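You operate a simulated robot arm through the tools that you are given. There is no shell and no other tool. Be economical: measure what you need, move in short steps, check, and stop when the job is done.

You are at the controls of a simulated robot arm. One attempt, no reset.

## Task
Sweep the spilt kibble into the red dustpan and close the treat tub.
Fine: clear the yellow scoop on to the lid mat; the hand brush goes back, the lid sits down on its rim, bowls stay. Set down upright: hand brush.

It is judged by the outcome, as a careful person would: the job done as asked, and still so three seconds after it is handed in. It fails if anything else is knocked over, pushed out of place, dropped, spilled or broken. Lids that push on must go on centred and level and be pressed home; caps that screw on are set level and turned clockwise until they are tight.

## Robot
A 7-joint arm with a two-finger parallel gripper, fixed in place. Base frame: the origin is at the foot of the arm, x ahead of it, y to its left, z up; the work surface is at about z = 0. Units: mm, degrees, N and s.
With the tool pointing down near the work surface it reaches from about 240 to 620 mm from the base axis. Its first joint turns from -66.0 to 66.0 degrees. Payload 2.6 kg.
Tool frame: the origin (TCP) lies between the finger pads and is the grasp point; the fingertips stand 30 mm ahead of it; z points along the fingers, y is the line along which they close. Largest opening 94 mm; finger width 28, thickness 10; the body of the gripper, 50 by 96 mm, starts 55 mm behind the TCP.
Orientation is that of the tool frame in the base frame, as a unit quaternion [x, y, z, w]. With the fingers straight down and closing along the base's y, the tool's x points along the base's -x, its y along +y and its z along -z.

## Interface
- The arm moves only by the tool send_rows. Its argument "plan" is text: rows parted by semicolons, each of 7 numbers parted by spaces: the turn, a rotation vector about the tool's x, y, z in degrees, then the shift along the tool's x, y, z in mm, then the closure, from 0 (fully open) to 1 (shut). In form: rx ry rz tx ty tz hand; .... A call has 1 to 12 rows; each row is the pose to reach, as a shift and turn from the pose commanded when the call began, along the tool's axes at that moment. Each row takes 0.2 s and may step no farther than 50 mm and 8.6 degrees from the row before; otherwise, or with a gripper value out of range, the whole call is refused. A pose out of reach is approached as far as the arm can. The call stops where the force on the tool passes 40 N (or 10 N more than at its start, if that is more) or the arm is blocked; 0.2 s more then pass. The fingers move at their own pace (about 72 mm/s each) and stop on an object; they squeeze with about 23 N. The grip force told is the motor's: it shows also when the fingers shut on nothing. Time passes only in rows, and 0.2 s behind the last, so rows that repeat a pose let the fingers close. It gives the time, the measured TCP pose, the force on the tool (base axes), the opening and the grip force at its end, in the units of the frame above (readings bear some noise), with the torque about the TCP (base axes, N m) and any sound that the robot's microphone picked up.
- Cameras (640 x 400 px; columns grow to the right, rows downward): "scene" is fixed at [32.1, 434.6, 550.8]; the picture's right is [-0.79, -0.62, 0.00], its down [-0.43, 0.54, -0.73] and it looks along [0.45, -0.57, -0.69] (base axes); focal length 267 px, centre (320, 200). "wrist" rides on the gripper at [76, 14, -102] in the tool frame; the picture's right is [-0.18, 0.98, 0.00], its down [-0.75, -0.14, -0.64] and it looks along [-0.63, -0.12, 0.77] (tool axes); focal length 243 px, centre (320, 200). There is no depth. A picture from a camera that has moved, and an enlarged one, comes with that camera's place and axes in the base frame and with its lens.
- grab_frame(camera): a new picture of that camera. It takes no simulated time.
- enlarge(camera, box): a new picture of the part [left, top, right, bottom] of that camera's present view, enlarged. It takes no simulated time.
- sign_off(): hands the job in; it is judged then, once.

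Go step by step. Nothing tells you positions but the pictures and the camera data: compare them with the known pose of the tool, close in by small moves and look again before you grip or let go. The budget is 120 turns and 76 pictures, counting those below and the enlarged ones. Unless the task says otherwise, let go and move clear before handing in, and close with one line.

The tools are called by a JSON object that holds its "fn" and its "kwargs". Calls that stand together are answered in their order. send_rows: Moves the arm, as the interface text tells. Its arguments: {"type":"object","properties":{"plan":{"type":"string"}},"required":["plan"]} The other tools are called the same way: grab_frame (camera) takes a picture; enlarge (camera, box) takes an enlarged picture of a part of a camera's view; sign_off () hands the job in.

At the start:

```text
time: 0.0
tool_pos: [366.3, -220.8, 298.0]
ee_rot: [0.0, 1.0, -0.001, 0.0]
wrist_force: [0.2, 0.1, 0.1]
moment: [-0.01, 0.0, 0.02]
finger_gap: 93.9
grip_force: 0.2
```

scene: 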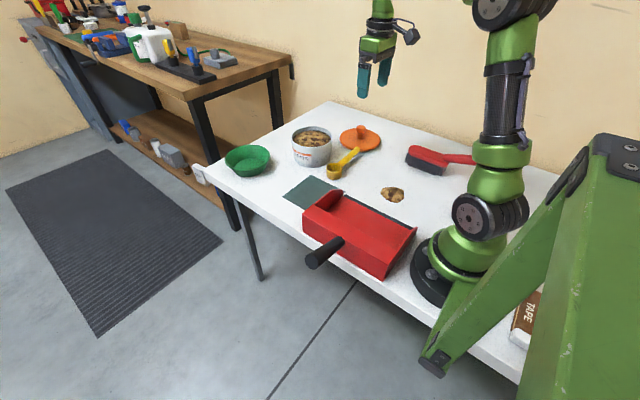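
wrist: 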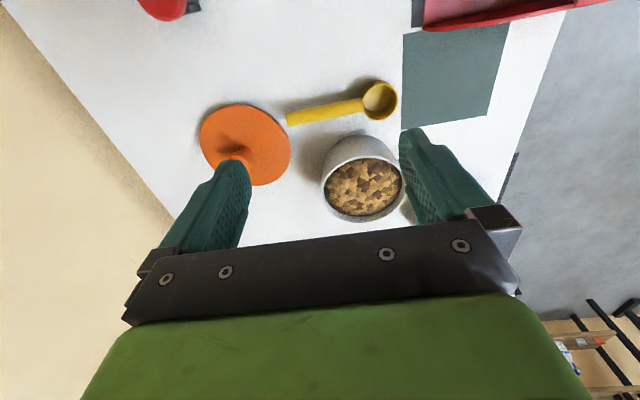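

I see the dustpan near the arm's base, with the kibble, brush, orange lid, scoop, tub and green mat around it. I'll look closer first to measure where things are.

{"fn": "enlarge", "kwargs": {"camera": "scene", "box": [370, 120, 530, 220]}}

{"fn": "enlarge", "kwargs": {"camera": "scene", "box": [270, 110, 430, 210]}}

{"fn": "enlarge", "kwargs": {"camera": "scene", "box": [270, 170, 462, 290]}}

```text
4.00 times, centred on (450, 170) of scene
camera zoom: at [32.1, 434.6, 550.8], right [-0.79, -0.62, 0.0], down [-0.43, 0.54, -0.73], along [0.45, -0.57, -0.69], focal length 1067 px, centre (-200, 320)
```

zoom: 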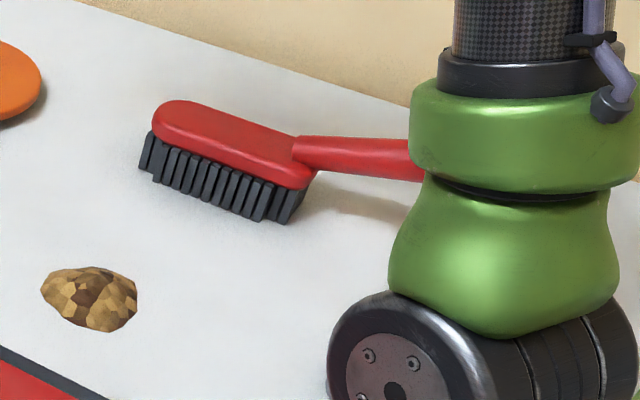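

```text
4.00 times, centred on (350, 160) of scene
camera zoom: at [32.1, 434.6, 550.8], right [-0.79, -0.62, 0.0], down [-0.43, 0.54, -0.73], along [0.45, -0.57, -0.69], focal length 1067 px, centre (200, 360)
```

zoom: 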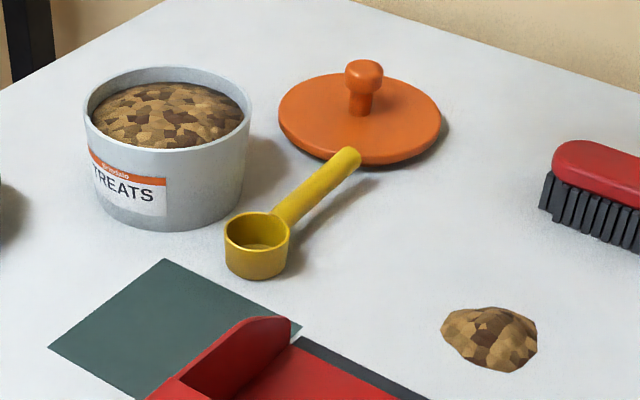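

```text
3.33 times, centred on (366, 230) of scene
camera zoom: at [32.1, 434.6, 550.8], right [-0.79, -0.62, 0.0], down [-0.43, 0.54, -0.73], along [0.45, -0.57, -0.69], focal length 889 px, centre (167, 100)
```

zoom: 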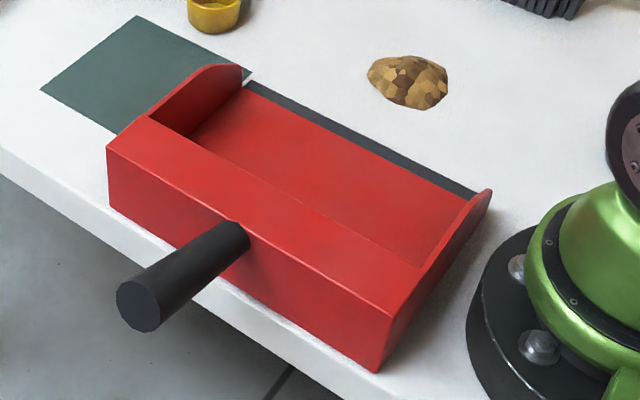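

The brush head lies about x 147–258, y −380, with its handle pointing toward −x. The pan mouth is at y ≈ −88 and the kibble at about (226, −166). I'm moving above the brush head to look.

{"fn": "send_rows", "kwargs": {"plan": "0 0 0 22 -25 20 0; 0 0 0 44 -50 40 0; 0 0 0 66 -75 60 0; 0 0 0 88 -100 80 0; 0 0 0 110 -125 100 0; 0 0 0 131 -149 118 0; 0 0 0 131 -149 118 0"}}

{"fn": "grab_frame", "kwargs": {"camera": "wrist"}}

{"fn": "grab_frame", "kwargs": {"camera": "scene"}}

```text
time: 1.6
tool_pos: [235.4, -366.3, 179.0]
ee_rot: [0.0, 1.0, 0.0, 0.001]
wrist_force: [0.7, -0.6, -0.1]
moment: [0.02, 0.01, 0.02]
finger_gap: 94.0
grip_force: 0.0
```

```text
70 pictures are left
camera wrist: at [157.2, -351.7, 280.5], right [0.18, 0.98, 0.0], down [0.75, -0.14, 0.64], along [0.63, -0.12, -0.77], focal length 243 px, centre (320, 200)
```

wrist: 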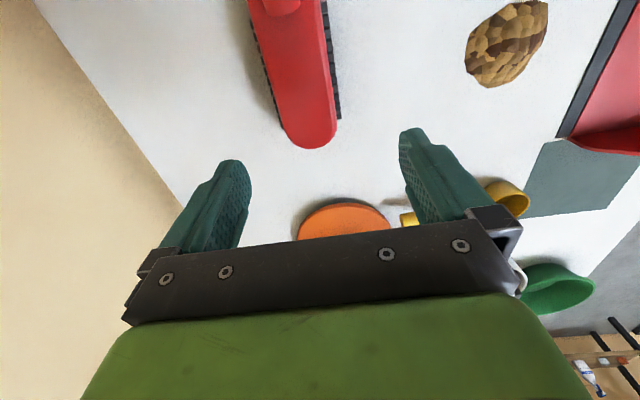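

```text
69 pictures are left
```

scene: 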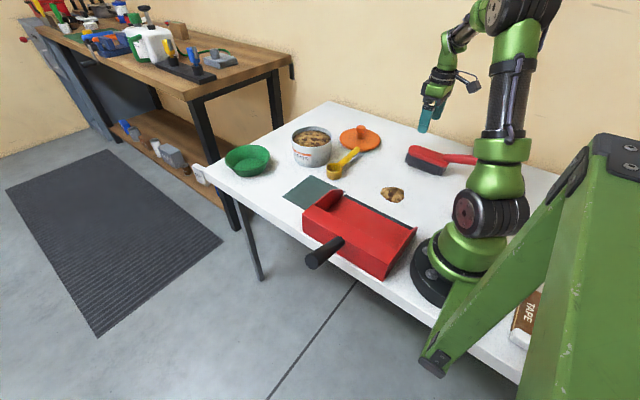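

The head runs along x, at y ≈ −403 to −352 and roughly 60 mm high. I'm descending partway over x ≈ 228 with the fingers open.

{"fn": "send_rows", "kwargs": {"plan": "0 0 0 4 -11 40 0; 0 0 0 7 -11 80 0; 0 0 0 7 -11 80 0"}}

{"fn": "grab_frame", "kwargs": {"camera": "wrist"}}

{"fn": "enlarge", "kwargs": {"camera": "scene", "box": [370, 90, 530, 190]}}

```text
time: 2.4
tool_pos: [229.4, -378.5, 98.0]
ee_rot: [0.001, 1.0, 0.0, 0.0]
wrist_force: [0.6, 0.4, 0.2]
moment: [0.0, 0.02, 0.0]
finger_gap: 94.1
grip_force: 0.1
```

```text
68 pictures are left
camera wrist: at [151.6, -362.3, 200.6], right [0.18, 0.98, 0.0], down [0.75, -0.14, 0.64], along [0.63, -0.12, -0.77], focal length 243 px, centre (320, 200)
```

wrist: 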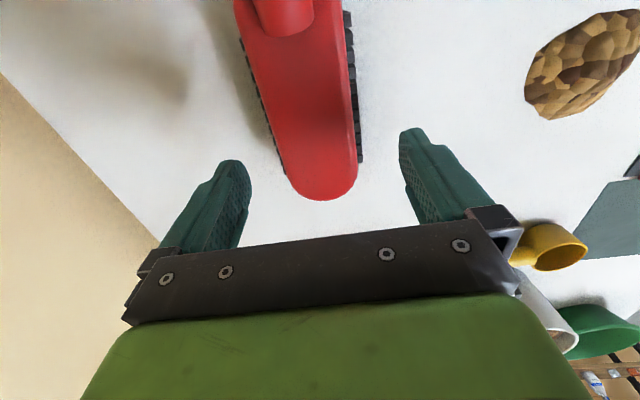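

```text
4.00 times, centred on (450, 140) of scene
camera zoom: at [32.1, 434.6, 550.8], right [-0.79, -0.62, 0.0], down [-0.43, 0.54, -0.73], along [0.45, -0.57, -0.69], focal length 1067 px, centre (-200, 440)
```

zoom: 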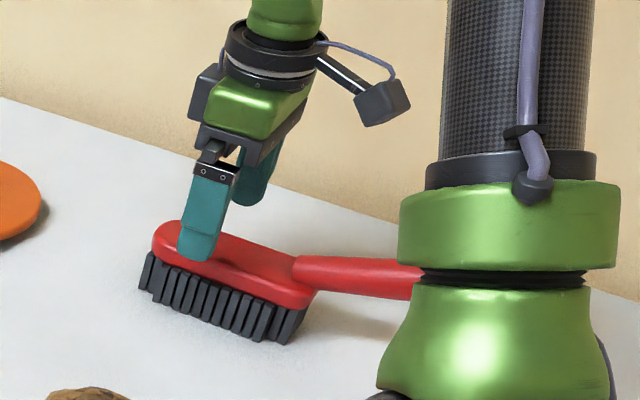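

The fingers straddle the head well. I'm descending to z ≈ 56 and gripping.

{"fn": "send_rows", "kwargs": {"plan": "0 0 0 0 -1 25 0; 0 0 0 0 -1 42 0; 0 0 0 0 -1 42 0.3; 0 0 0 0 -1 42 0.6; 0 0 0 0 -1 42 0.8; 0 0 0 0 -1 42 0.8"}}

{"fn": "enlarge", "kwargs": {"camera": "scene", "box": [370, 90, 530, 190]}}

```text
time: 3.8
tool_pos: [229.5, -381.7, 57.7]
ee_rot: [0.0, 1.0, -0.002, 0.001]
wrist_force: [-0.1, -2.3, 17.2]
moment: [0.31, 0.03, 0.01]
finger_gap: 43.8
grip_force: 22.9
```

```text
4.00 times, centred on (450, 140) of scene
camera zoom: at [32.1, 434.6, 550.7], right [-0.79, -0.62, 0.0], down [-0.43, 0.54, -0.73], along [0.45, -0.57, -0.69], focal length 1067 px, centre (-200, 440)
```

zoom: 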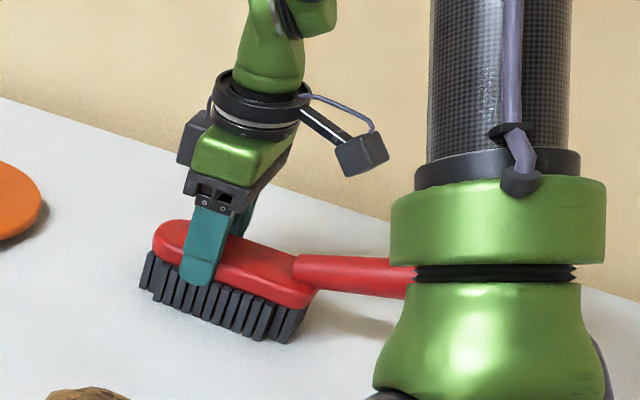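

It is gripped at a 43.8 mm gap. I'm lifting a little and checking that it hangs level.

{"fn": "send_rows", "kwargs": {"plan": "0 0 0 0 0 -10 0.8; 0 0 0 0 0 -30 0.8; 0 0 0 0 0 -45 0.8; 0 0 0 0 0 -45 0.8"}}

{"fn": "enlarge", "kwargs": {"camera": "scene", "box": [370, 90, 530, 190]}}

{"fn": "grab_frame", "kwargs": {"camera": "wrist"}}

```text
time: 4.8
tool_pos: [229.1, -380.1, 102.3]
ee_rot: [0.0, 1.0, 0.0, 0.0]
wrist_force: [0.2, 0.1, -1.1]
moment: [0.0, -0.03, 0.0]
finger_gap: 43.5
grip_force: 22.4
```

```text
4.00 times, centred on (450, 140) of scene
camera zoom: at [32.1, 434.6, 550.8], right [-0.79, -0.62, 0.0], down [-0.43, 0.54, -0.73], along [0.45, -0.57, -0.69], focal length 1067 px, centre (-200, 440)
```

zoom: 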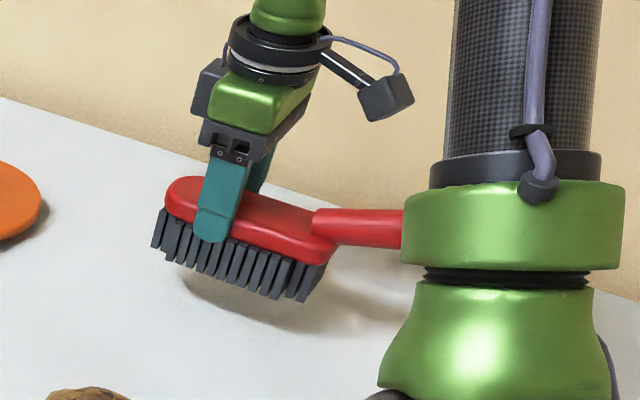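

```text
64 pictures are left
camera wrist: at [150.9, -364.7, 203.8], right [0.18, 0.98, 0.0], down [0.75, -0.14, 0.64], along [0.63, -0.12, -0.77], focal length 243 px, centre (320, 200)
```

wrist: 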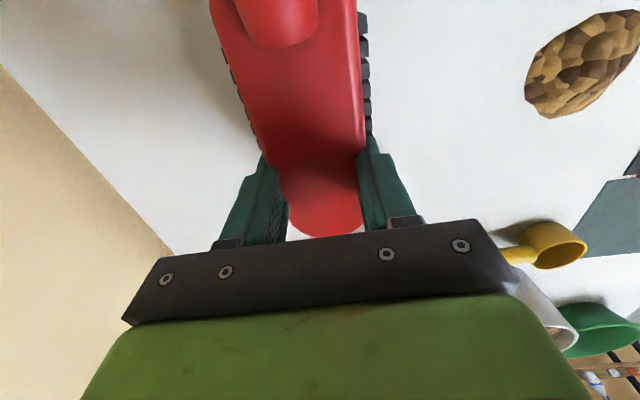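

The brush hangs level. I'm carrying it to behind the kibble, still raised, to see its full handle length and compare it with the mound.

{"fn": "send_rows", "kwargs": {"plan": "0 0 0 -8 40 0 0.8; 0 0 0 -16 80 0 0.8; 0 0 0 -16 110 0 0.8; 0 0 0 -16 110 0 0.8"}}

{"fn": "grab_frame", "kwargs": {"camera": "scene"}}

{"fn": "grab_frame", "kwargs": {"camera": "wrist"}}

```text
time: 5.8
tool_pos: [244.2, -270.1, 100.9]
ee_rot: [0.0, 1.0, 0.0, 0.0]
wrist_force: [0.1, 0.5, -0.6]
moment: [0.01, -0.08, 0.0]
finger_gap: 43.4
grip_force: 23.1
```

```text
63 pictures are left
```

scene: 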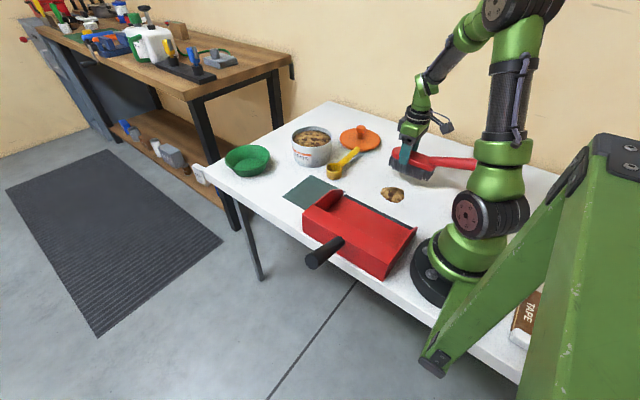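

```text
62 pictures are left
camera wrist: at [166.8, -255.6, 202.5], right [0.18, 0.98, 0.0], down [0.75, -0.14, 0.64], along [0.63, -0.12, -0.77], focal length 243 px, centre (320, 200)
```

wrist: 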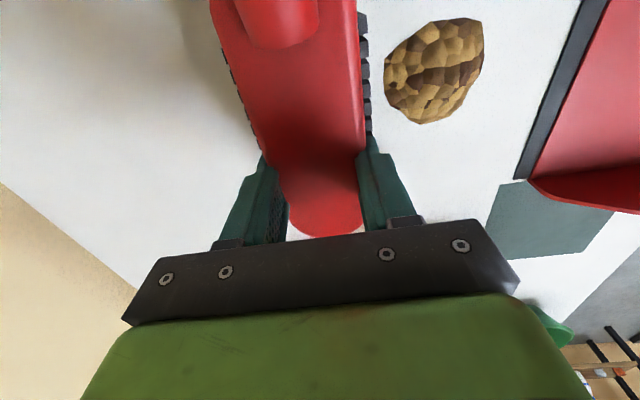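

The mound spans about x 194–263, y −218 to −147. I'm yawing the brush 12° so the handle stays clear of the base, then lowering the bristles to the table.

{"fn": "send_rows", "kwargs": {"plan": "0 0 -6 0 -5 10 0.8; 0 0 -12 0 -5 25 0.8; 0 0 -12 0 -5 38 0.8; 0 0 -12 0 -5 42.5 0.8; 0 0 -12 0 -5 42.5 0.8"}}

{"fn": "enlarge", "kwargs": {"camera": "scene", "box": [330, 110, 490, 210]}}

```text
time: 6.4
tool_pos: [246.4, -279.9, 83.1]
ee_rot: [-0.095, 0.995, -0.006, 0.004]
wrist_force: [-1.8, 0.4, 5.6]
moment: [-0.11, -0.03, -0.05]
finger_gap: 44.7
grip_force: 0.0
stopped in row 3: the force on the tool passed its limit at 50 N (the readings are from after the stop); the commanded pose is now the measured one
```

```text
4.00 times, centred on (410, 160) of scene
camera zoom: at [32.1, 434.6, 550.8], right [-0.79, -0.62, 0.0], down [-0.43, 0.54, -0.73], along [0.45, -0.57, -0.69], focal length 1067 px, centre (-40, 360)
```

zoom: 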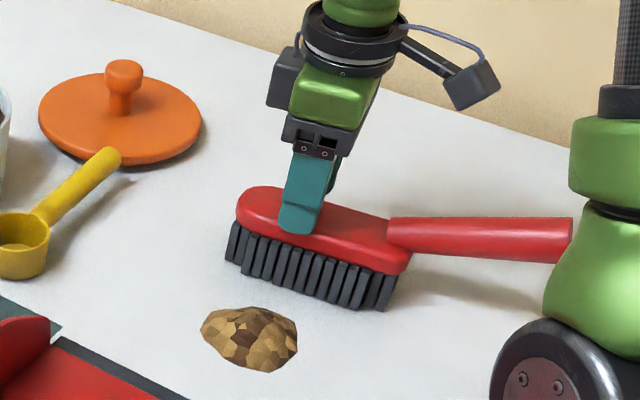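

The move stopped on a contact at z ≈ 83, and the grip force now reads zero. I'm looking before doing anything else.

{"fn": "grab_frame", "kwargs": {"camera": "wrist"}}

{"fn": "enlarge", "kwargs": {"camera": "scene", "box": [360, 60, 600, 210]}}

```text
60 pictures are left
camera wrist: at [166.4, -278.0, 184.1], right [0.0, 1.0, -0.01], down [0.76, 0.01, 0.65], along [0.65, -0.01, -0.76], focal length 243 px, centre (320, 200)
```

wrist: 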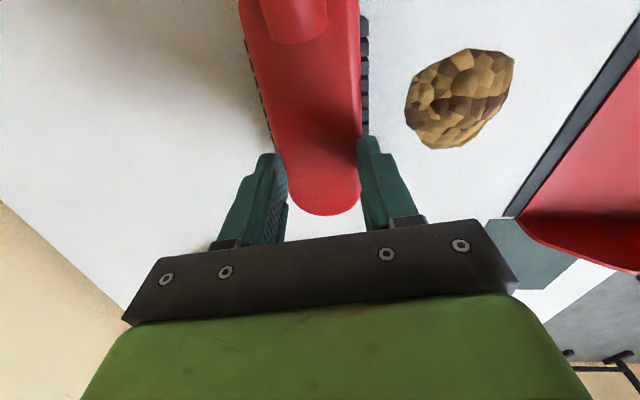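

```text
2.67 times, centred on (480, 135) of scene
camera zoom: at [32.1, 434.6, 550.8], right [-0.79, -0.62, 0.0], down [-0.43, 0.54, -0.73], along [0.45, -0.57, -0.69], focal length 711 px, centre (-107, 373)
```

zoom: 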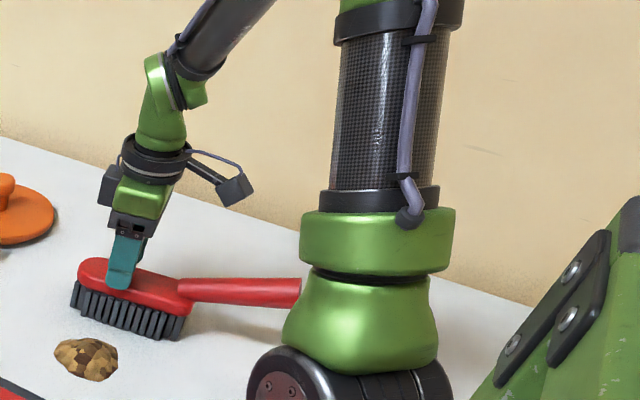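

The brush has slid down in the fingers and seems to be standing on the table. I'll open, descend gently around it and regrip lower.

{"fn": "send_rows", "kwargs": {"plan": "0 0 0 0 0 0 0.3; 0 0 0 0 0 0 0.1; 0 0 0 0 0 0 0.1; 0 0 0 0 0 10 0.1; 0 0 0 0 0 20 0.1; 0 0 0 0 0 25 0.1; 0 0 0 0 0 25 0.1"}}

{"fn": "grab_frame", "kwargs": {"camera": "wrist"}}

{"fn": "enlarge", "kwargs": {"camera": "scene", "box": [330, 110, 490, 210]}}

```text
time: 8.0
tool_pos: [246.5, -280.2, 58.6]
ee_rot: [-0.094, 0.996, -0.006, 0.004]
wrist_force: [0.5, 0.8, -0.3]
moment: [0.0, 0.01, -0.05]
finger_gap: 84.7
grip_force: 0.2
```

```text
58 pictures are left
camera wrist: at [167.1, -278.8, 159.1], right [0.0, 1.0, -0.01], down [0.76, 0.01, 0.65], along [0.65, 0.0, -0.76], focal length 243 px, centre (320, 200)
```

wrist: 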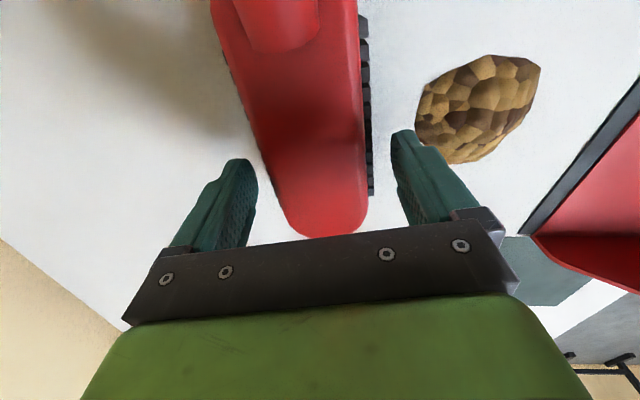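

```text
4.00 times, centred on (410, 160) of scene
camera zoom: at [32.1, 434.6, 550.8], right [-0.79, -0.62, 0.0], down [-0.43, 0.54, -0.73], along [0.45, -0.57, -0.69], focal length 1067 px, centre (-40, 360)
```

zoom: 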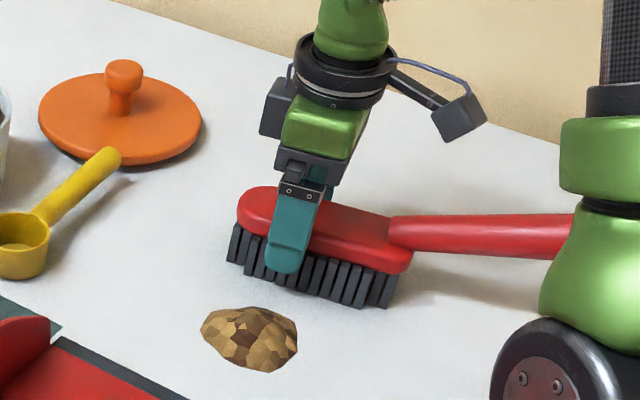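

The brush stands upright on the table, already yawed and positioned behind the kibble. I'm closing on it here.

{"fn": "send_rows", "kwargs": {"plan": "0 0 0 0 0 1 0.4; 0 0 0 0 0 1 0.7; 0 0 0 0 0 1 0.85; 0 0 0 0 0 1 0.85; 0 0 0 0 0 1 0.85"}}

```text
time: 9.2
tool_pos: [247.0, -280.6, 57.7]
ee_rot: [-0.095, 0.995, -0.008, 0.005]
wrist_force: [0.7, -0.3, 30.8]
moment: [0.61, 0.4, -0.26]
finger_gap: 43.6
grip_force: 23.3
```

The grip is wedging the tool upward at about 30 N, so I'm easing up slightly to relieve it.

{"fn": "send_rows", "kwargs": {"plan": "0 0 0 0 0 -1.5 0.85; 0 0 0 0 0 -3 0.85; 0 0 0 0 0 -3 0.85"}}

{"fn": "enlarge", "kwargs": {"camera": "scene", "box": [330, 110, 490, 210]}}

```text
time: 10.0
tool_pos: [245.9, -278.3, 59.1]
ee_rot: [-0.095, 0.995, -0.004, 0.003]
wrist_force: [0.3, 0.0, -1.4]
moment: [0.01, -0.04, 0.0]
finger_gap: 43.7
grip_force: 22.4
```

```text
4.00 times, centred on (410, 160) of scene
camera zoom: at [32.1, 434.6, 550.8], right [-0.79, -0.62, 0.0], down [-0.43, 0.54, -0.73], along [0.45, -0.57, -0.69], focal length 1067 px, centre (-40, 360)
```

zoom: 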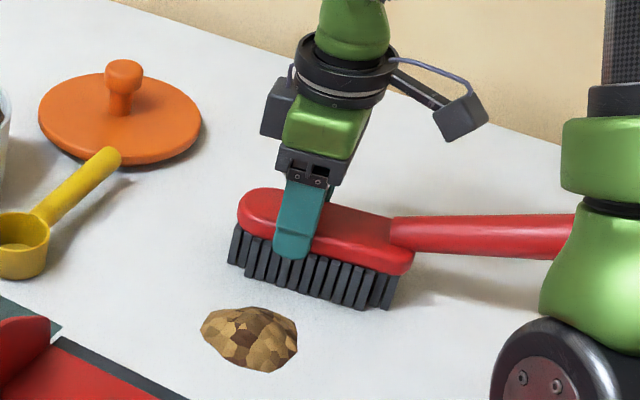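

The brush is held with its bristles about 1 mm off the table. I'm sweeping toward +y in 20 mm steps, stopping short of the pan lip.

{"fn": "send_rows", "kwargs": {"plan": "0 0 0 -3.8 19.6 0 0.85; 0 0 0 -7.6 39.2 0 0.85; 0 0 0 -11.3 58.8 0 0.85; 0 0 0 -15.1 78.4 0 0.85; 0 0 0 -18.9 98 0 0.85; 0 0 0 -22.7 117.6 0 0.85; 0 0 0 -25.5 132 0 0.85; 0 0 0 -25.5 132 0 0.85"}}

{"fn": "enlarge", "kwargs": {"camera": "scene", "box": [300, 130, 500, 255]}}

{"fn": "grab_frame", "kwargs": {"camera": "wrist"}}

```text
time: 11.8
tool_pos: [246.6, -144.7, 59.1]
ee_rot: [-0.094, 0.996, -0.007, 0.005]
wrist_force: [0.1, -7.6, 23.2]
moment: [0.08, -0.12, -0.05]
finger_gap: 43.6
grip_force: 23.3
```

```text
3.20 times, centred on (400, 192) of scene
camera zoom: at [32.1, 434.6, 550.7], right [-0.79, -0.62, 0.0], down [-0.43, 0.54, -0.73], along [0.45, -0.57, -0.69], focal length 854 px, centre (64, 224)
```

zoom: 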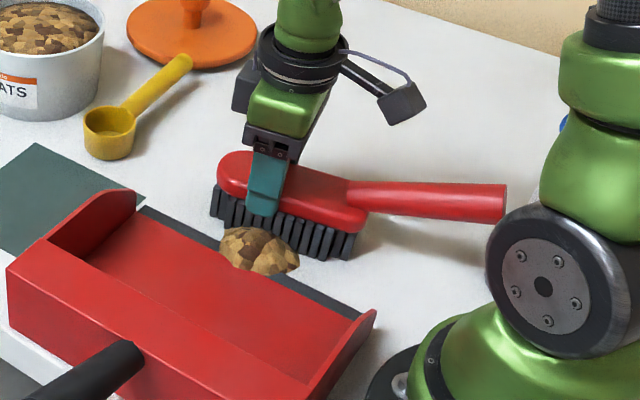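

```text
54 pictures are left
camera wrist: at [166.1, -143.0, 159.3], right [0.0, 1.0, -0.01], down [0.76, 0.01, 0.65], along [0.65, -0.01, -0.76], focal length 243 px, centre (320, 200)
```

wrist: 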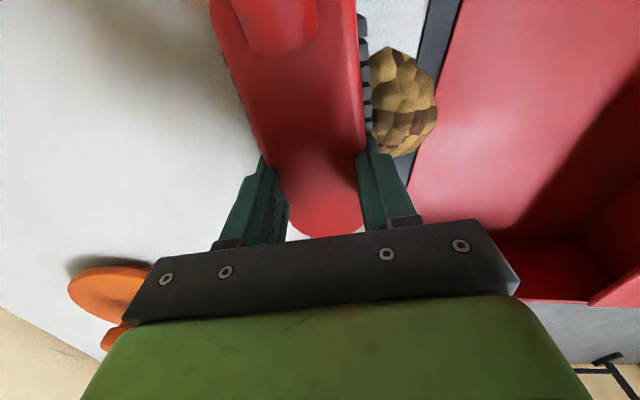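

The kibble is at the lip and the brush pushes it well. I'm raising the brush a few mm and continuing over the lip into the pan.

{"fn": "send_rows", "kwargs": {"plan": "0 0 0 0 0 -3 0.85; 0 0 0 -2.8 14.7 -5 0.85; 0 0 0 -5.3 27.4 -7 0.85; 0 0 0 -7.6 39.2 -9 0.85; 0 0 0 -7.6 39.2 -9 0.85"}}

{"fn": "enlarge", "kwargs": {"camera": "scene", "box": [300, 150, 460, 250]}}

{"fn": "grab_frame", "kwargs": {"camera": "wrist"}}

```text
time: 13.0
tool_pos: [247.1, -105.1, 65.7]
ee_rot: [-0.094, 0.996, -0.005, 0.004]
wrist_force: [-0.6, 0.4, -1.9]
moment: [-0.01, -0.03, -0.02]
finger_gap: 43.6
grip_force: 23.1
```

```text
4.00 times, centred on (380, 200) of scene
camera zoom: at [32.1, 434.6, 550.8], right [-0.79, -0.62, 0.0], down [-0.43, 0.54, -0.73], along [0.45, -0.57, -0.69], focal length 1067 px, centre (80, 200)
```

zoom: 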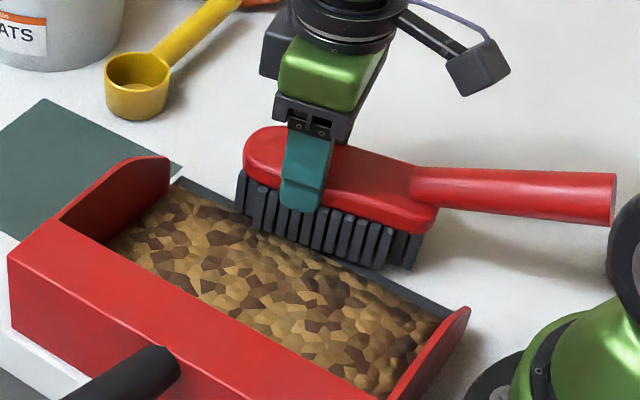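

```text
52 pictures are left
camera wrist: at [167.1, -103.7, 167.8], right [-0.01, 1.0, -0.01], down [0.76, 0.01, 0.65], along [0.65, 0.0, -0.76], focal length 243 px, centre (320, 200)
```

wrist: 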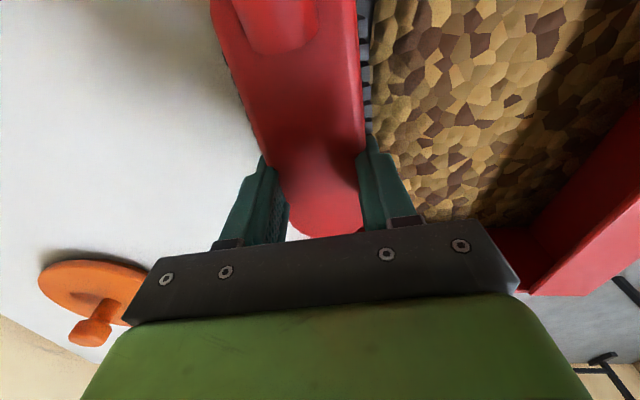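

The sweep worked: the pan now holds the kibble. I'm lifting clear and backing off to check that nothing is left on the table.

{"fn": "send_rows", "kwargs": {"plan": "0 0 0 0 0 -20 0.85; 0 0 0 0 0 -45 0.85; 0 0 0 7.6 -39.2 -55 0.85; 0 0 0 15.1 -78.4 -55 0.85; 0 0 6 22.7 -117.6 -55 0.85; 0 0 12 30.2 -156.8 -55 0.85; 0 0 12 30.2 -156.8 -55 0.85"}}

{"fn": "grab_frame", "kwargs": {"camera": "scene"}}

{"fn": "grab_frame", "kwargs": {"camera": "wrist"}}

```text
time: 14.6
tool_pos: [245.2, -264.3, 121.7]
ee_rot: [0.01, 1.0, -0.006, 0.003]
wrist_force: [-0.1, -0.3, -0.6]
moment: [-0.01, -0.03, 0.02]
finger_gap: 43.4
grip_force: 22.9
```

```text
51 pictures are left
```

scene: 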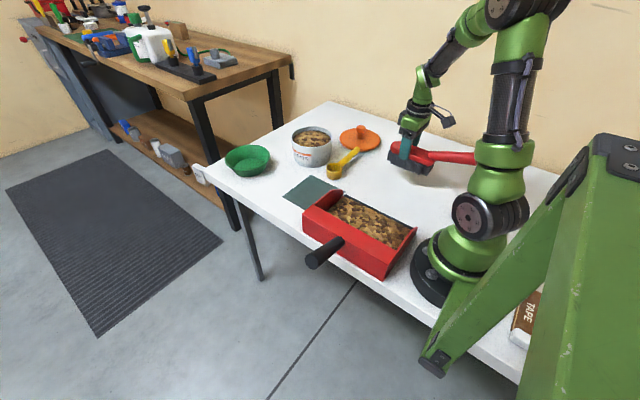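

```text
50 pictures are left
camera wrist: at [166.8, -246.6, 223.3], right [0.2, 0.98, -0.01], down [0.75, -0.15, 0.65], along [0.63, -0.14, -0.76], focal length 243 px, centre (320, 200)
```

wrist: 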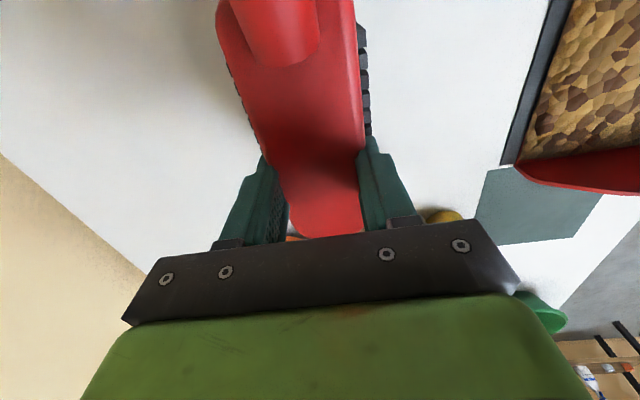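

The table is clean. I'm carrying the brush back above its original place, with yaw back to zero.

{"fn": "send_rows", "kwargs": {"plan": "0 0 -1 3.5 -29 0 0.85; 0 0 -1 7 -58 0 0.85; 0 0 -1 10 -87 0 0.85; 0 0 -1 13.4 -116 0 0.85; 0 0 -1 13.4 -116 20 0.85; 0 0 -1 13.4 -116 40 0.85; 0 0 -1 13.4 -116 53 0.85; 0 0 -1 13.4 -116 53 0.85"}}

{"fn": "enlarge", "kwargs": {"camera": "scene", "box": [370, 90, 530, 190]}}

```text
time: 16.4
tool_pos: [230.5, -378.4, 73.4]
ee_rot: [0.001, 1.0, -0.005, 0.005]
wrist_force: [-1.0, -0.3, -1.3]
moment: [-0.01, -0.02, 0.03]
finger_gap: 43.6
grip_force: 23.3
```

```text
4.00 times, centred on (450, 140) of scene
camera zoom: at [32.1, 434.6, 550.8], right [-0.79, -0.62, 0.0], down [-0.43, 0.54, -0.73], along [0.45, -0.57, -0.69], focal length 1067 px, centre (-200, 440)
```

zoom: 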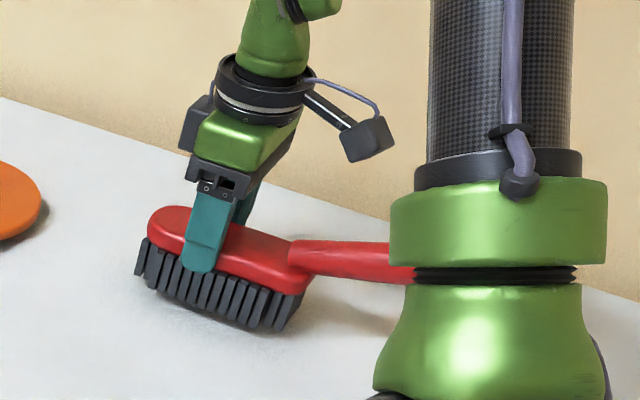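

The brush is about 15 mm above its original spot and a few mm toward +x/+y. I'm correcting that and lowering gently.

{"fn": "send_rows", "kwargs": {"plan": "0 0 0 4 -3 4 0.85; 0 0 0 4 -3 8 0.85; 0 0 0 4 -3 11 0.85; 0 0 0 4 -3 13 0.85; 0 0 0 4 -3 13 0.85"}}

{"fn": "enlarge", "kwargs": {"camera": "scene", "box": [370, 90, 530, 190]}}

```text
time: 17.6
tool_pos: [227.6, -385.2, 60.5]
ee_rot: [0.001, 1.0, -0.004, 0.005]
wrist_force: [-2.2, 2.3, 7.4]
moment: [0.34, -0.24, 0.13]
finger_gap: 43.6
grip_force: 22.9
```

```text
4.00 times, centred on (450, 140) of scene
camera zoom: at [32.1, 434.6, 550.7], right [-0.79, -0.62, 0.0], down [-0.43, 0.54, -0.73], along [0.45, -0.57, -0.69], focal length 1067 px, centre (-200, 440)
```

zoom: 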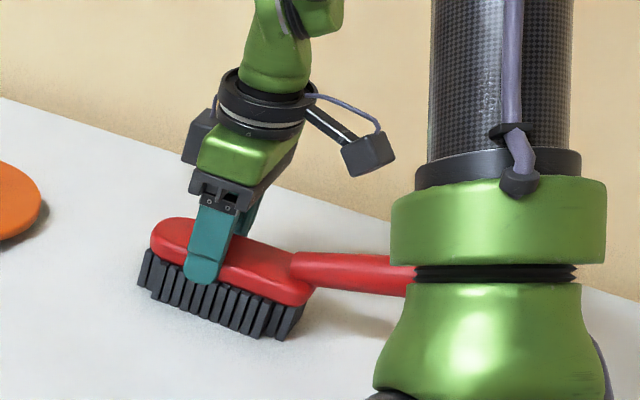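

The brush is down with light contact, within about 3 mm of where it started. I'm opening and rising straight up.

{"fn": "send_rows", "kwargs": {"plan": "0 0 0 0 0 0 0.45; 0 0 0 0 0 0 0.2; 0 0 0 0 0 0 0; 0 0 0 0 0 0 0; 0 0 0 0 0 -30 0; 0 0 0 0 0 -70 0; 0 0 0 0 0 -115 0; 0 0 0 0 0 -150 0; 0 0 0 0 0 -150 0"}}

{"fn": "enlarge", "kwargs": {"camera": "scene", "box": [370, 120, 530, 220]}}

```text
time: 19.6
tool_pos: [225.0, -380.8, 209.5]
ee_rot: [0.001, 1.0, -0.006, 0.005]
wrist_force: [0.2, 0.3, 0.0]
moment: [-0.02, -0.03, 0.01]
finger_gap: 94.1
grip_force: 0.1
```

```text
4.00 times, centred on (450, 170) of scene
camera zoom: at [32.1, 434.6, 550.8], right [-0.79, -0.62, 0.0], down [-0.43, 0.54, -0.73], along [0.45, -0.57, -0.69], focal length 1067 px, centre (-200, 320)
```

zoom: 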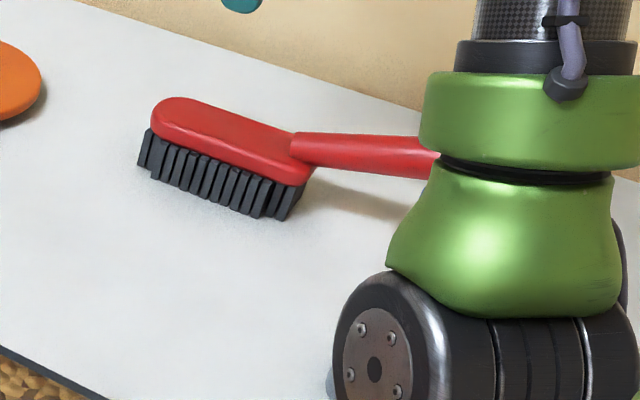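

The brush is back and upright. Next is the scoop: I'm moving above its handle while trimming the small tilt, then I'll yaw the tool.

{"fn": "send_rows", "kwargs": {"plan": "-0.7 0.57 0 -33 28 -10 0; -0.7 0.57 0 -66 56 -10 0; -0.7 0.57 0 -100 84 -10 0; -0.7 0.57 0 -133 112 -10 0; -0.7 0.57 0 -166 140 -10 0; -0.7 0.57 0 -200 166 -10 0; -0.7 0.57 0 -200 166 -10 0"}}

{"fn": "send_rows", "kwargs": {"plan": "0 0 -8.2 0 0 0 0; 0 0 -16.4 0 0 0 0; 0 0 -24.6 0 0 0 0; 0 0 -32.8 0 0 0 0; 0 0 -41 0 0 0 0; 0 0 -49.2 0 0 0 0; 0 0 -57.4 0 0 0 0; 0 0 -65.6 0 0 0 0; 0 0 -73.8 0 0 0 0; 0 0 -82 0 0 0 0; 0 0 -90 0 0 0 0; 0 0 -90 0 0 0 0"}}

{"fn": "grab_frame", "kwargs": {"camera": "wrist"}}

```text
time: 21.2
tool_pos: [425.0, -215.8, 220.6]
ee_rot: [0.001, 1.0, 0.001, 0.0]
wrist_force: [-0.6, 0.3, -0.4]
moment: [0.0, -0.03, -0.02]
finger_gap: 93.6
grip_force: 0.0
```

```text
time: 23.8
tool_pos: [425.9, -216.8, 219.4]
ee_rot: [-0.707, 0.707, 0.002, -0.001]
wrist_force: [-0.3, -0.4, -0.4]
moment: [-0.01, -0.01, 0.01]
finger_gap: 93.9
grip_force: 0.2
```

```text
46 pictures are left
camera wrist: at [410.6, -292.0, 320.1], right [-0.98, 0.18, 0.0], down [0.14, 0.75, 0.64], along [0.12, 0.63, -0.77], focal length 243 px, centre (320, 200)
```

wrist: 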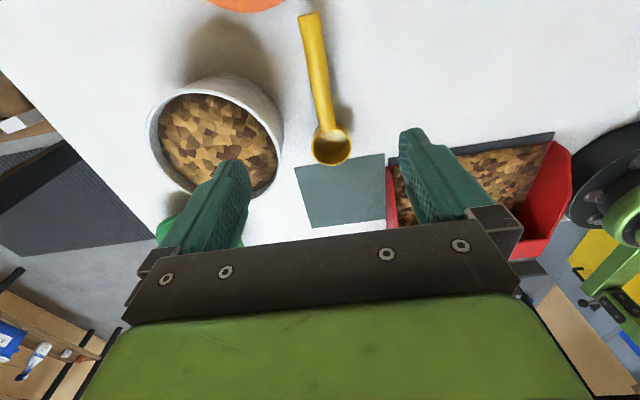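

The scoop handle lies at x ≈ 424 from y −281 to −170, and the bowl rim is centred near (425, −142). The tub edge is at x ≈ 471, so I'll go down with a narrow opening.

{"fn": "send_rows", "kwargs": {"plan": "0 0 0 -8 1.9 40 0.55; 0 0 0 -16.8 1.9 80 0.55; 0 0 0 -16.8 1.9 125 0.55; 0 0 0 -16.8 1.9 125 0.55"}}

{"fn": "grab_frame", "kwargs": {"camera": "wrist"}}

{"fn": "enlarge", "kwargs": {"camera": "scene", "box": [270, 90, 430, 190]}}

```text
time: 24.8
tool_pos: [425.0, -200.3, 94.1]
ee_rot: [-0.706, 0.708, 0.002, 0.001]
wrist_force: [-1.0, -0.1, -0.3]
moment: [0.0, 0.01, -0.01]
finger_gap: 42.4
grip_force: 0.1
```

```text
45 pictures are left
camera wrist: at [409.0, -275.0, 195.6], right [-0.98, 0.19, 0.0], down [0.14, 0.75, 0.64], along [0.12, 0.63, -0.77], focal length 243 px, centre (320, 200)
```

wrist: 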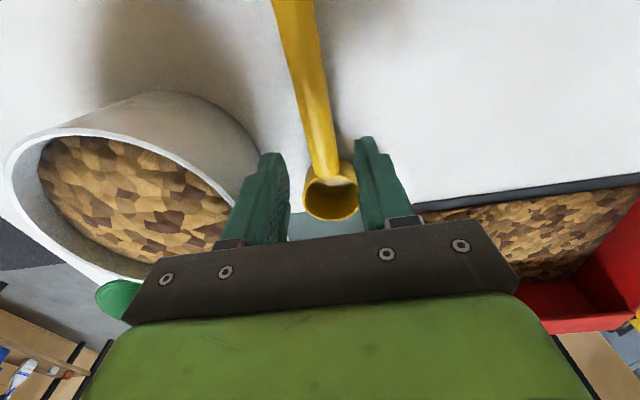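

```text
4.00 times, centred on (350, 140) of scene
camera zoom: at [32.1, 434.6, 550.8], right [-0.79, -0.62, 0.0], down [-0.43, 0.54, -0.73], along [0.45, -0.57, -0.69], focal length 1067 px, centre (200, 440)
```

zoom: 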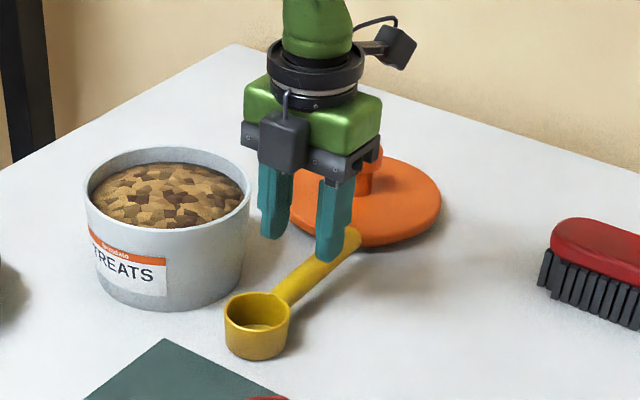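

The handle is centred between the fingers. I'm lowering and gripping.

{"fn": "send_rows", "kwargs": {"plan": "0 0 0 0 0 20 0.55; 0 0 0 0 0 40 0.55; 0 0 0 0 0 54 0.55; 0 0 0 0 0 54 0.8; 0 0 0 0 0 54 1; 0 0 0 0 0 54 1"}}

{"fn": "enlarge", "kwargs": {"camera": "scene", "box": [270, 90, 430, 190]}}

```text
time: 26.2
tool_pos: [423.9, -197.8, 41.7]
ee_rot: [-0.706, 0.708, 0.001, 0.0]
wrist_force: [-0.3, -0.4, 0.2]
moment: [-0.03, 0.03, -0.02]
finger_gap: 20.9
grip_force: 23.3
```

```text
4.00 times, centred on (350, 140) of scene
camera zoom: at [32.1, 434.6, 550.8], right [-0.79, -0.62, 0.0], down [-0.43, 0.54, -0.73], along [0.45, -0.57, -0.69], focal length 1067 px, centre (200, 440)
```

zoom: 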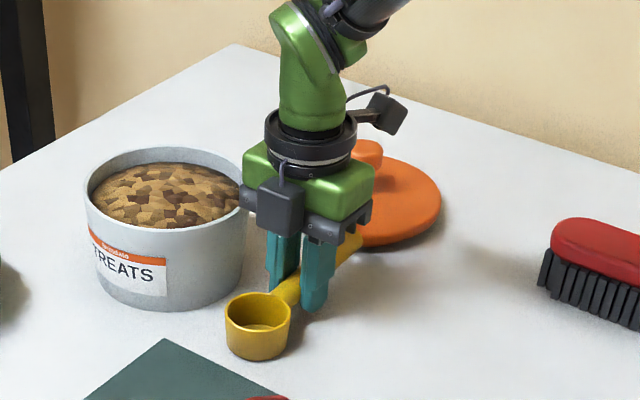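

It is gripped on the handle at a 20.9 mm gap. I'm lifting, carrying toward +y over the mat, and turning it 45° so the whole scoop lies on the mat diagonal.

{"fn": "send_rows", "kwargs": {"plan": "0 0 0 0 0 -25 1; 0 0 0 0 0 -60 1; 0 0 0 -40 0 -60 1; 0 0 0 -80 1 -60 1; 0 0 8 -110 2 -60 1; 0 0 16 -135 3 -60 1; 0 0 24 -155 3.4 -60 1; 0 0 32 -167 3.4 -60 1; 0 0 40 -167 3.4 -60 1; 0 0 45 -167 3.4 -60 1; 0 0 45 -167 3.4 -60 1"}}

{"fn": "grab_frame", "kwargs": {"camera": "wrist"}}

{"fn": "enlarge", "kwargs": {"camera": "scene", "box": [250, 110, 410, 210]}}

```text
time: 28.6
tool_pos: [421.6, -31.0, 101.2]
ee_rot: [-0.381, 0.925, 0.001, -0.001]
wrist_force: [0.3, 0.2, -1.3]
moment: [-0.01, 0.07, -0.02]
finger_gap: 20.9
grip_force: 22.4
```

```text
42 pictures are left
camera wrist: at [355.6, -74.7, 202.4], right [-0.56, 0.83, 0.0], down [0.63, 0.43, 0.64], along [0.53, 0.36, -0.77], focal length 243 px, centre (320, 200)
```

wrist: 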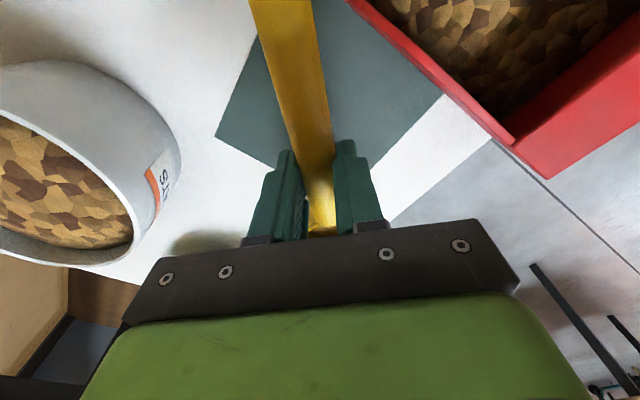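

```text
4.00 times, centred on (330, 160) of scene
camera zoom: at [32.1, 434.6, 550.8], right [-0.79, -0.62, 0.0], down [-0.43, 0.54, -0.73], along [0.45, -0.57, -0.69], focal length 1067 px, centre (280, 360)
```

zoom: 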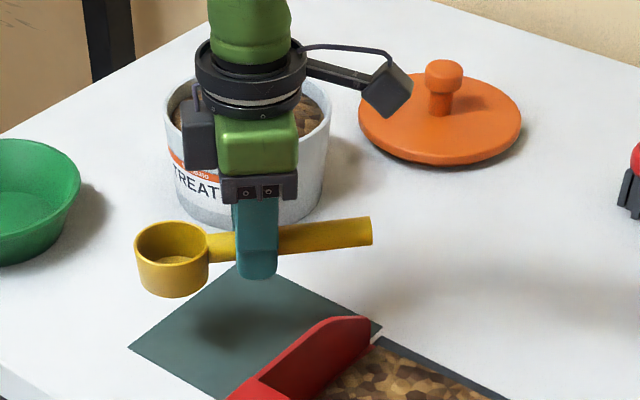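

The scoop is over the mat and aligned with its diagonal. I'm lowering it to the mat surface.

{"fn": "send_rows", "kwargs": {"plan": "0 0 0 0 0 25 1; 0 0 0 0 0 45 1; 0 0 0 0 0 54 1; 0 0 0 0 0 57 1; 0 0 0 0 0 57 1"}}

{"fn": "enlarge", "kwargs": {"camera": "scene", "box": [250, 110, 410, 210]}}

```text
time: 29.8
tool_pos: [420.6, -32.6, 43.3]
ee_rot: [-0.382, 0.924, 0.001, -0.001]
wrist_force: [-0.7, -0.2, -1.1]
moment: [-0.05, 0.04, 0.01]
finger_gap: 21.0
grip_force: 23.0
```

```text
4.00 times, centred on (330, 160) of scene
camera zoom: at [32.1, 434.6, 550.8], right [-0.79, -0.62, 0.0], down [-0.43, 0.54, -0.73], along [0.45, -0.57, -0.69], focal length 1067 px, centre (280, 360)
```

zoom: 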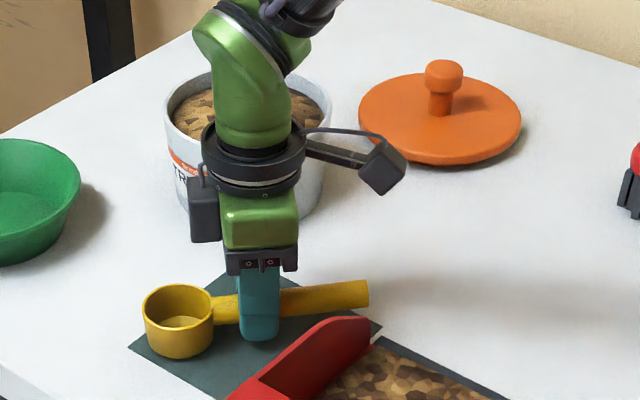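

It is still about 1 mm up. I'm lowering the last bit, releasing and rising.

{"fn": "send_rows", "kwargs": {"plan": "0 0 0 0 0 1.5 1; 0 0 0 0 0 2 1; 0 0 0 0 0 2 0.8; 0 0 0 0 0 2 0.6; 0 0 0 0 0 2 0.4; 0 0 0 0 0 2 0.4; 0 0 0 0 0 -25 0.4; 0 0 0 0 0 -60 0.4; 0 0 0 0 0 -100 0.4; 0 0 0 0 0 -140 0.4; 0 0 0 0 0 -140 0.4"}}

{"fn": "grab_frame", "kwargs": {"camera": "wrist"}}

{"fn": "enlarge", "kwargs": {"camera": "scene", "box": [250, 110, 410, 210]}}

```text
time: 32.2
tool_pos: [421.0, -32.3, 185.9]
ee_rot: [-0.382, 0.924, 0.0, 0.0]
wrist_force: [0.9, 0.4, -0.2]
moment: [0.03, -0.02, 0.01]
finger_gap: 56.5
grip_force: 0.1
```

```text
39 pictures are left
camera wrist: at [355.9, -76.0, 286.3], right [-0.56, 0.83, 0.0], down [0.63, 0.43, 0.64], along [0.53, 0.36, -0.77], focal length 243 px, centre (320, 200)
```

wrist: 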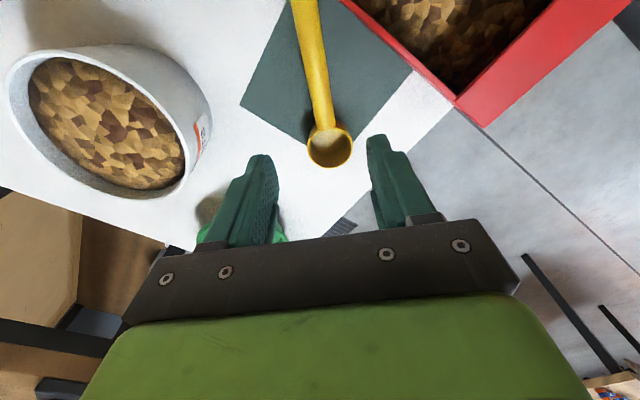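

```text
4.00 times, centred on (330, 160) of scene
camera zoom: at [32.1, 434.6, 550.8], right [-0.79, -0.62, 0.0], down [-0.43, 0.54, -0.73], along [0.45, -0.57, -0.69], focal length 1067 px, centre (280, 360)
```

zoom: 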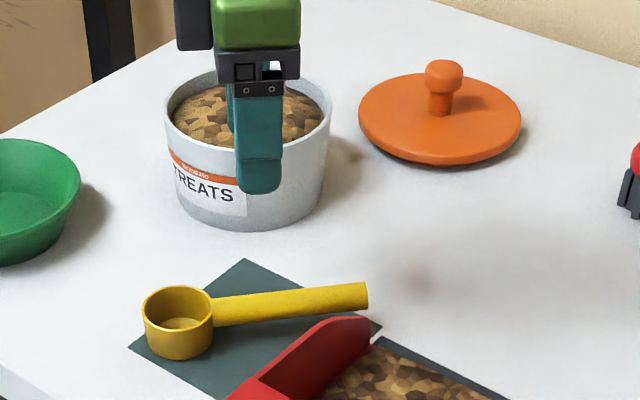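

The scoop rests on the mat. Next is the lid: I'm moving above it and bringing yaw back to zero.

{"fn": "send_rows", "kwargs": {"plan": "0 0 5 26 -32.5 -5 0.4; 0 0 10 53 -65 -5 0.4; 0 0 16 79 -97.5 -5 0.4; 0 0 22 105 -130 -5 0.4; 0 0 28 132 -162.5 -5 0.4; 0 0 34 158 -195 -5 0.4; 0 0 40 185 -227.5 -5 0.2; 0 0 45 211 -260 -5 0.2; 0 0 45 211 -260 -5 0.2"}}

{"fn": "grab_frame", "kwargs": {"camera": "wrist"}}

{"fn": "enlarge", "kwargs": {"camera": "scene", "box": [280, 90, 408, 170]}}

```text
time: 34.2
tool_pos: [453.8, -367.2, 185.8]
ee_rot: [0.001, 1.0, 0.001, -0.001]
wrist_force: [-0.3, -0.6, 0.4]
moment: [-0.05, 0.02, 0.01]
finger_gap: 75.0
grip_force: 0.1
```

```text
37 pictures are left
camera wrist: at [376.5, -351.9, 288.1], right [0.19, 0.98, 0.0], down [0.75, -0.15, 0.64], along [0.63, -0.12, -0.77], focal length 243 px, centre (320, 200)
```

wrist: 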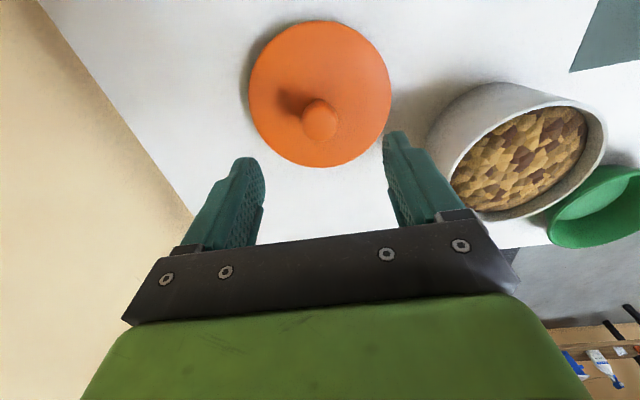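

```text
5.00 times, centred on (344, 130) of scene
camera zoom: at [32.1, 434.6, 550.8], right [-0.79, -0.62, 0.0], down [-0.43, 0.54, -0.73], along [0.45, -0.57, -0.69], focal length 1334 px, centre (200, 550)
```

zoom: 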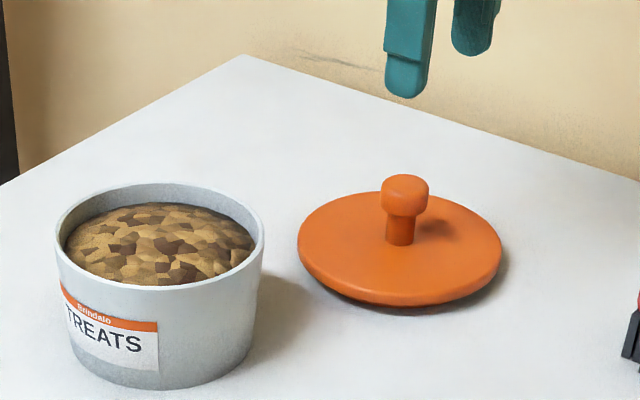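

The lid is centred at about (467, −367), 150 mm across, with the knob head at roughly z 56–70. I'm moving above the knob and checking.

{"fn": "send_rows", "kwargs": {"plan": "0 0 0 -13.2 -0.3 30 0.2; 0 0 0 -13.2 -0.3 60 0.2; 0 0 0 -13.2 -0.3 85 0.2; 0 0 0 -13.2 -0.3 85 0.2"}}

{"fn": "grab_frame", "kwargs": {"camera": "wrist"}}

{"fn": "enlarge", "kwargs": {"camera": "scene", "box": [280, 90, 408, 170]}}

```text
time: 35.2
tool_pos: [467.8, -365.7, 102.1]
ee_rot: [0.0, 1.0, 0.0, -0.001]
wrist_force: [1.5, -0.3, -0.6]
moment: [0.03, 0.02, -0.01]
finger_gap: 75.0
grip_force: 0.0
```

```text
35 pictures are left
camera wrist: at [390.3, -350.3, 203.3], right [0.19, 0.98, 0.0], down [0.75, -0.14, 0.64], along [0.63, -0.12, -0.77], focal length 243 px, centre (320, 200)
```

wrist: 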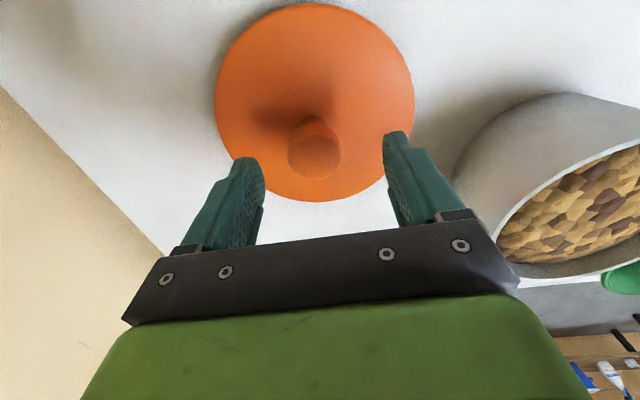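

```text
5.00 times, centred on (344, 130) of scene
camera zoom: at [32.1, 434.6, 550.8], right [-0.79, -0.62, 0.0], down [-0.43, 0.54, -0.73], along [0.45, -0.57, -0.69], focal length 1334 px, centre (200, 550)
```

zoom: 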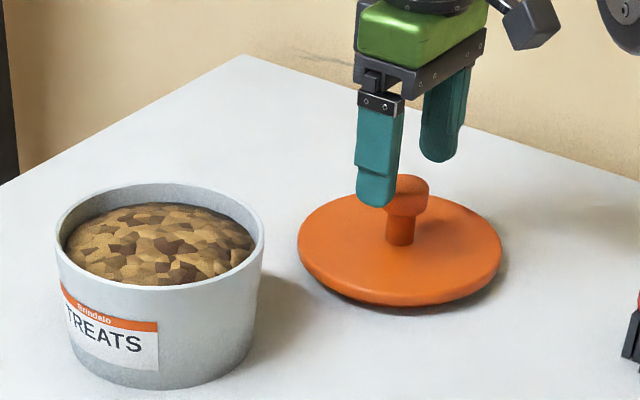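

The knob is between the fingers. I'm descending to z ≈ 61 and closing.

{"fn": "send_rows", "kwargs": {"plan": "0 0 0 1.5 -3 15 0.2; 0 0 0 1.5 -3 30 0.2; 0 0 0 1.5 -3 41 0.2; 0 0 0 1.5 -3 41 0.4; 0 0 0 1.5 -3 41 0.6; 0 0 0 1.5 -3 41 0.85; 0 0 0 1.5 -3 41 0.85"}}

{"fn": "enlarge", "kwargs": {"camera": "scene", "box": [280, 90, 408, 170]}}

{"fn": "grab_frame", "kwargs": {"camera": "wrist"}}

```text
time: 36.8
tool_pos: [465.5, -367.9, 61.1]
ee_rot: [0.001, 1.0, 0.0, -0.001]
wrist_force: [-0.3, 0.0, -0.1]
moment: [-0.05, -0.01, -0.01]
finger_gap: 35.4
grip_force: 22.8
```

```text
5.00 times, centred on (344, 130) of scene
camera zoom: at [32.1, 434.6, 550.8], right [-0.79, -0.62, 0.0], down [-0.43, 0.54, -0.73], along [0.45, -0.57, -0.69], focal length 1334 px, centre (200, 550)
```

zoom: 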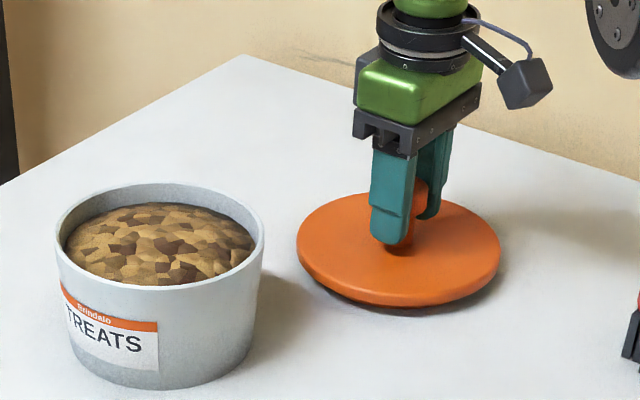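

```text
32 pictures are left
camera wrist: at [389.1, -353.5, 163.2], right [0.19, 0.98, 0.0], down [0.75, -0.14, 0.64], along [0.63, -0.12, -0.77], focal length 243 px, centre (320, 200)
```

wrist: 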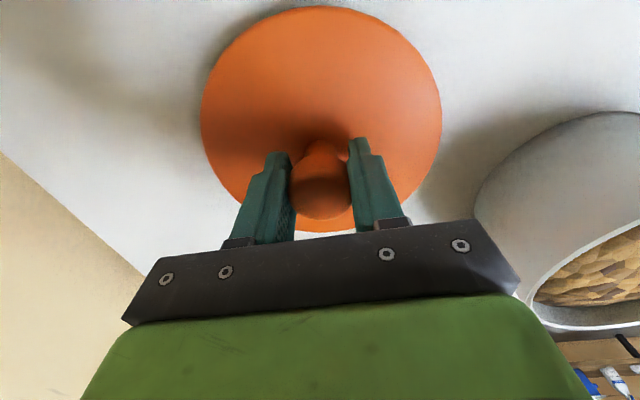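

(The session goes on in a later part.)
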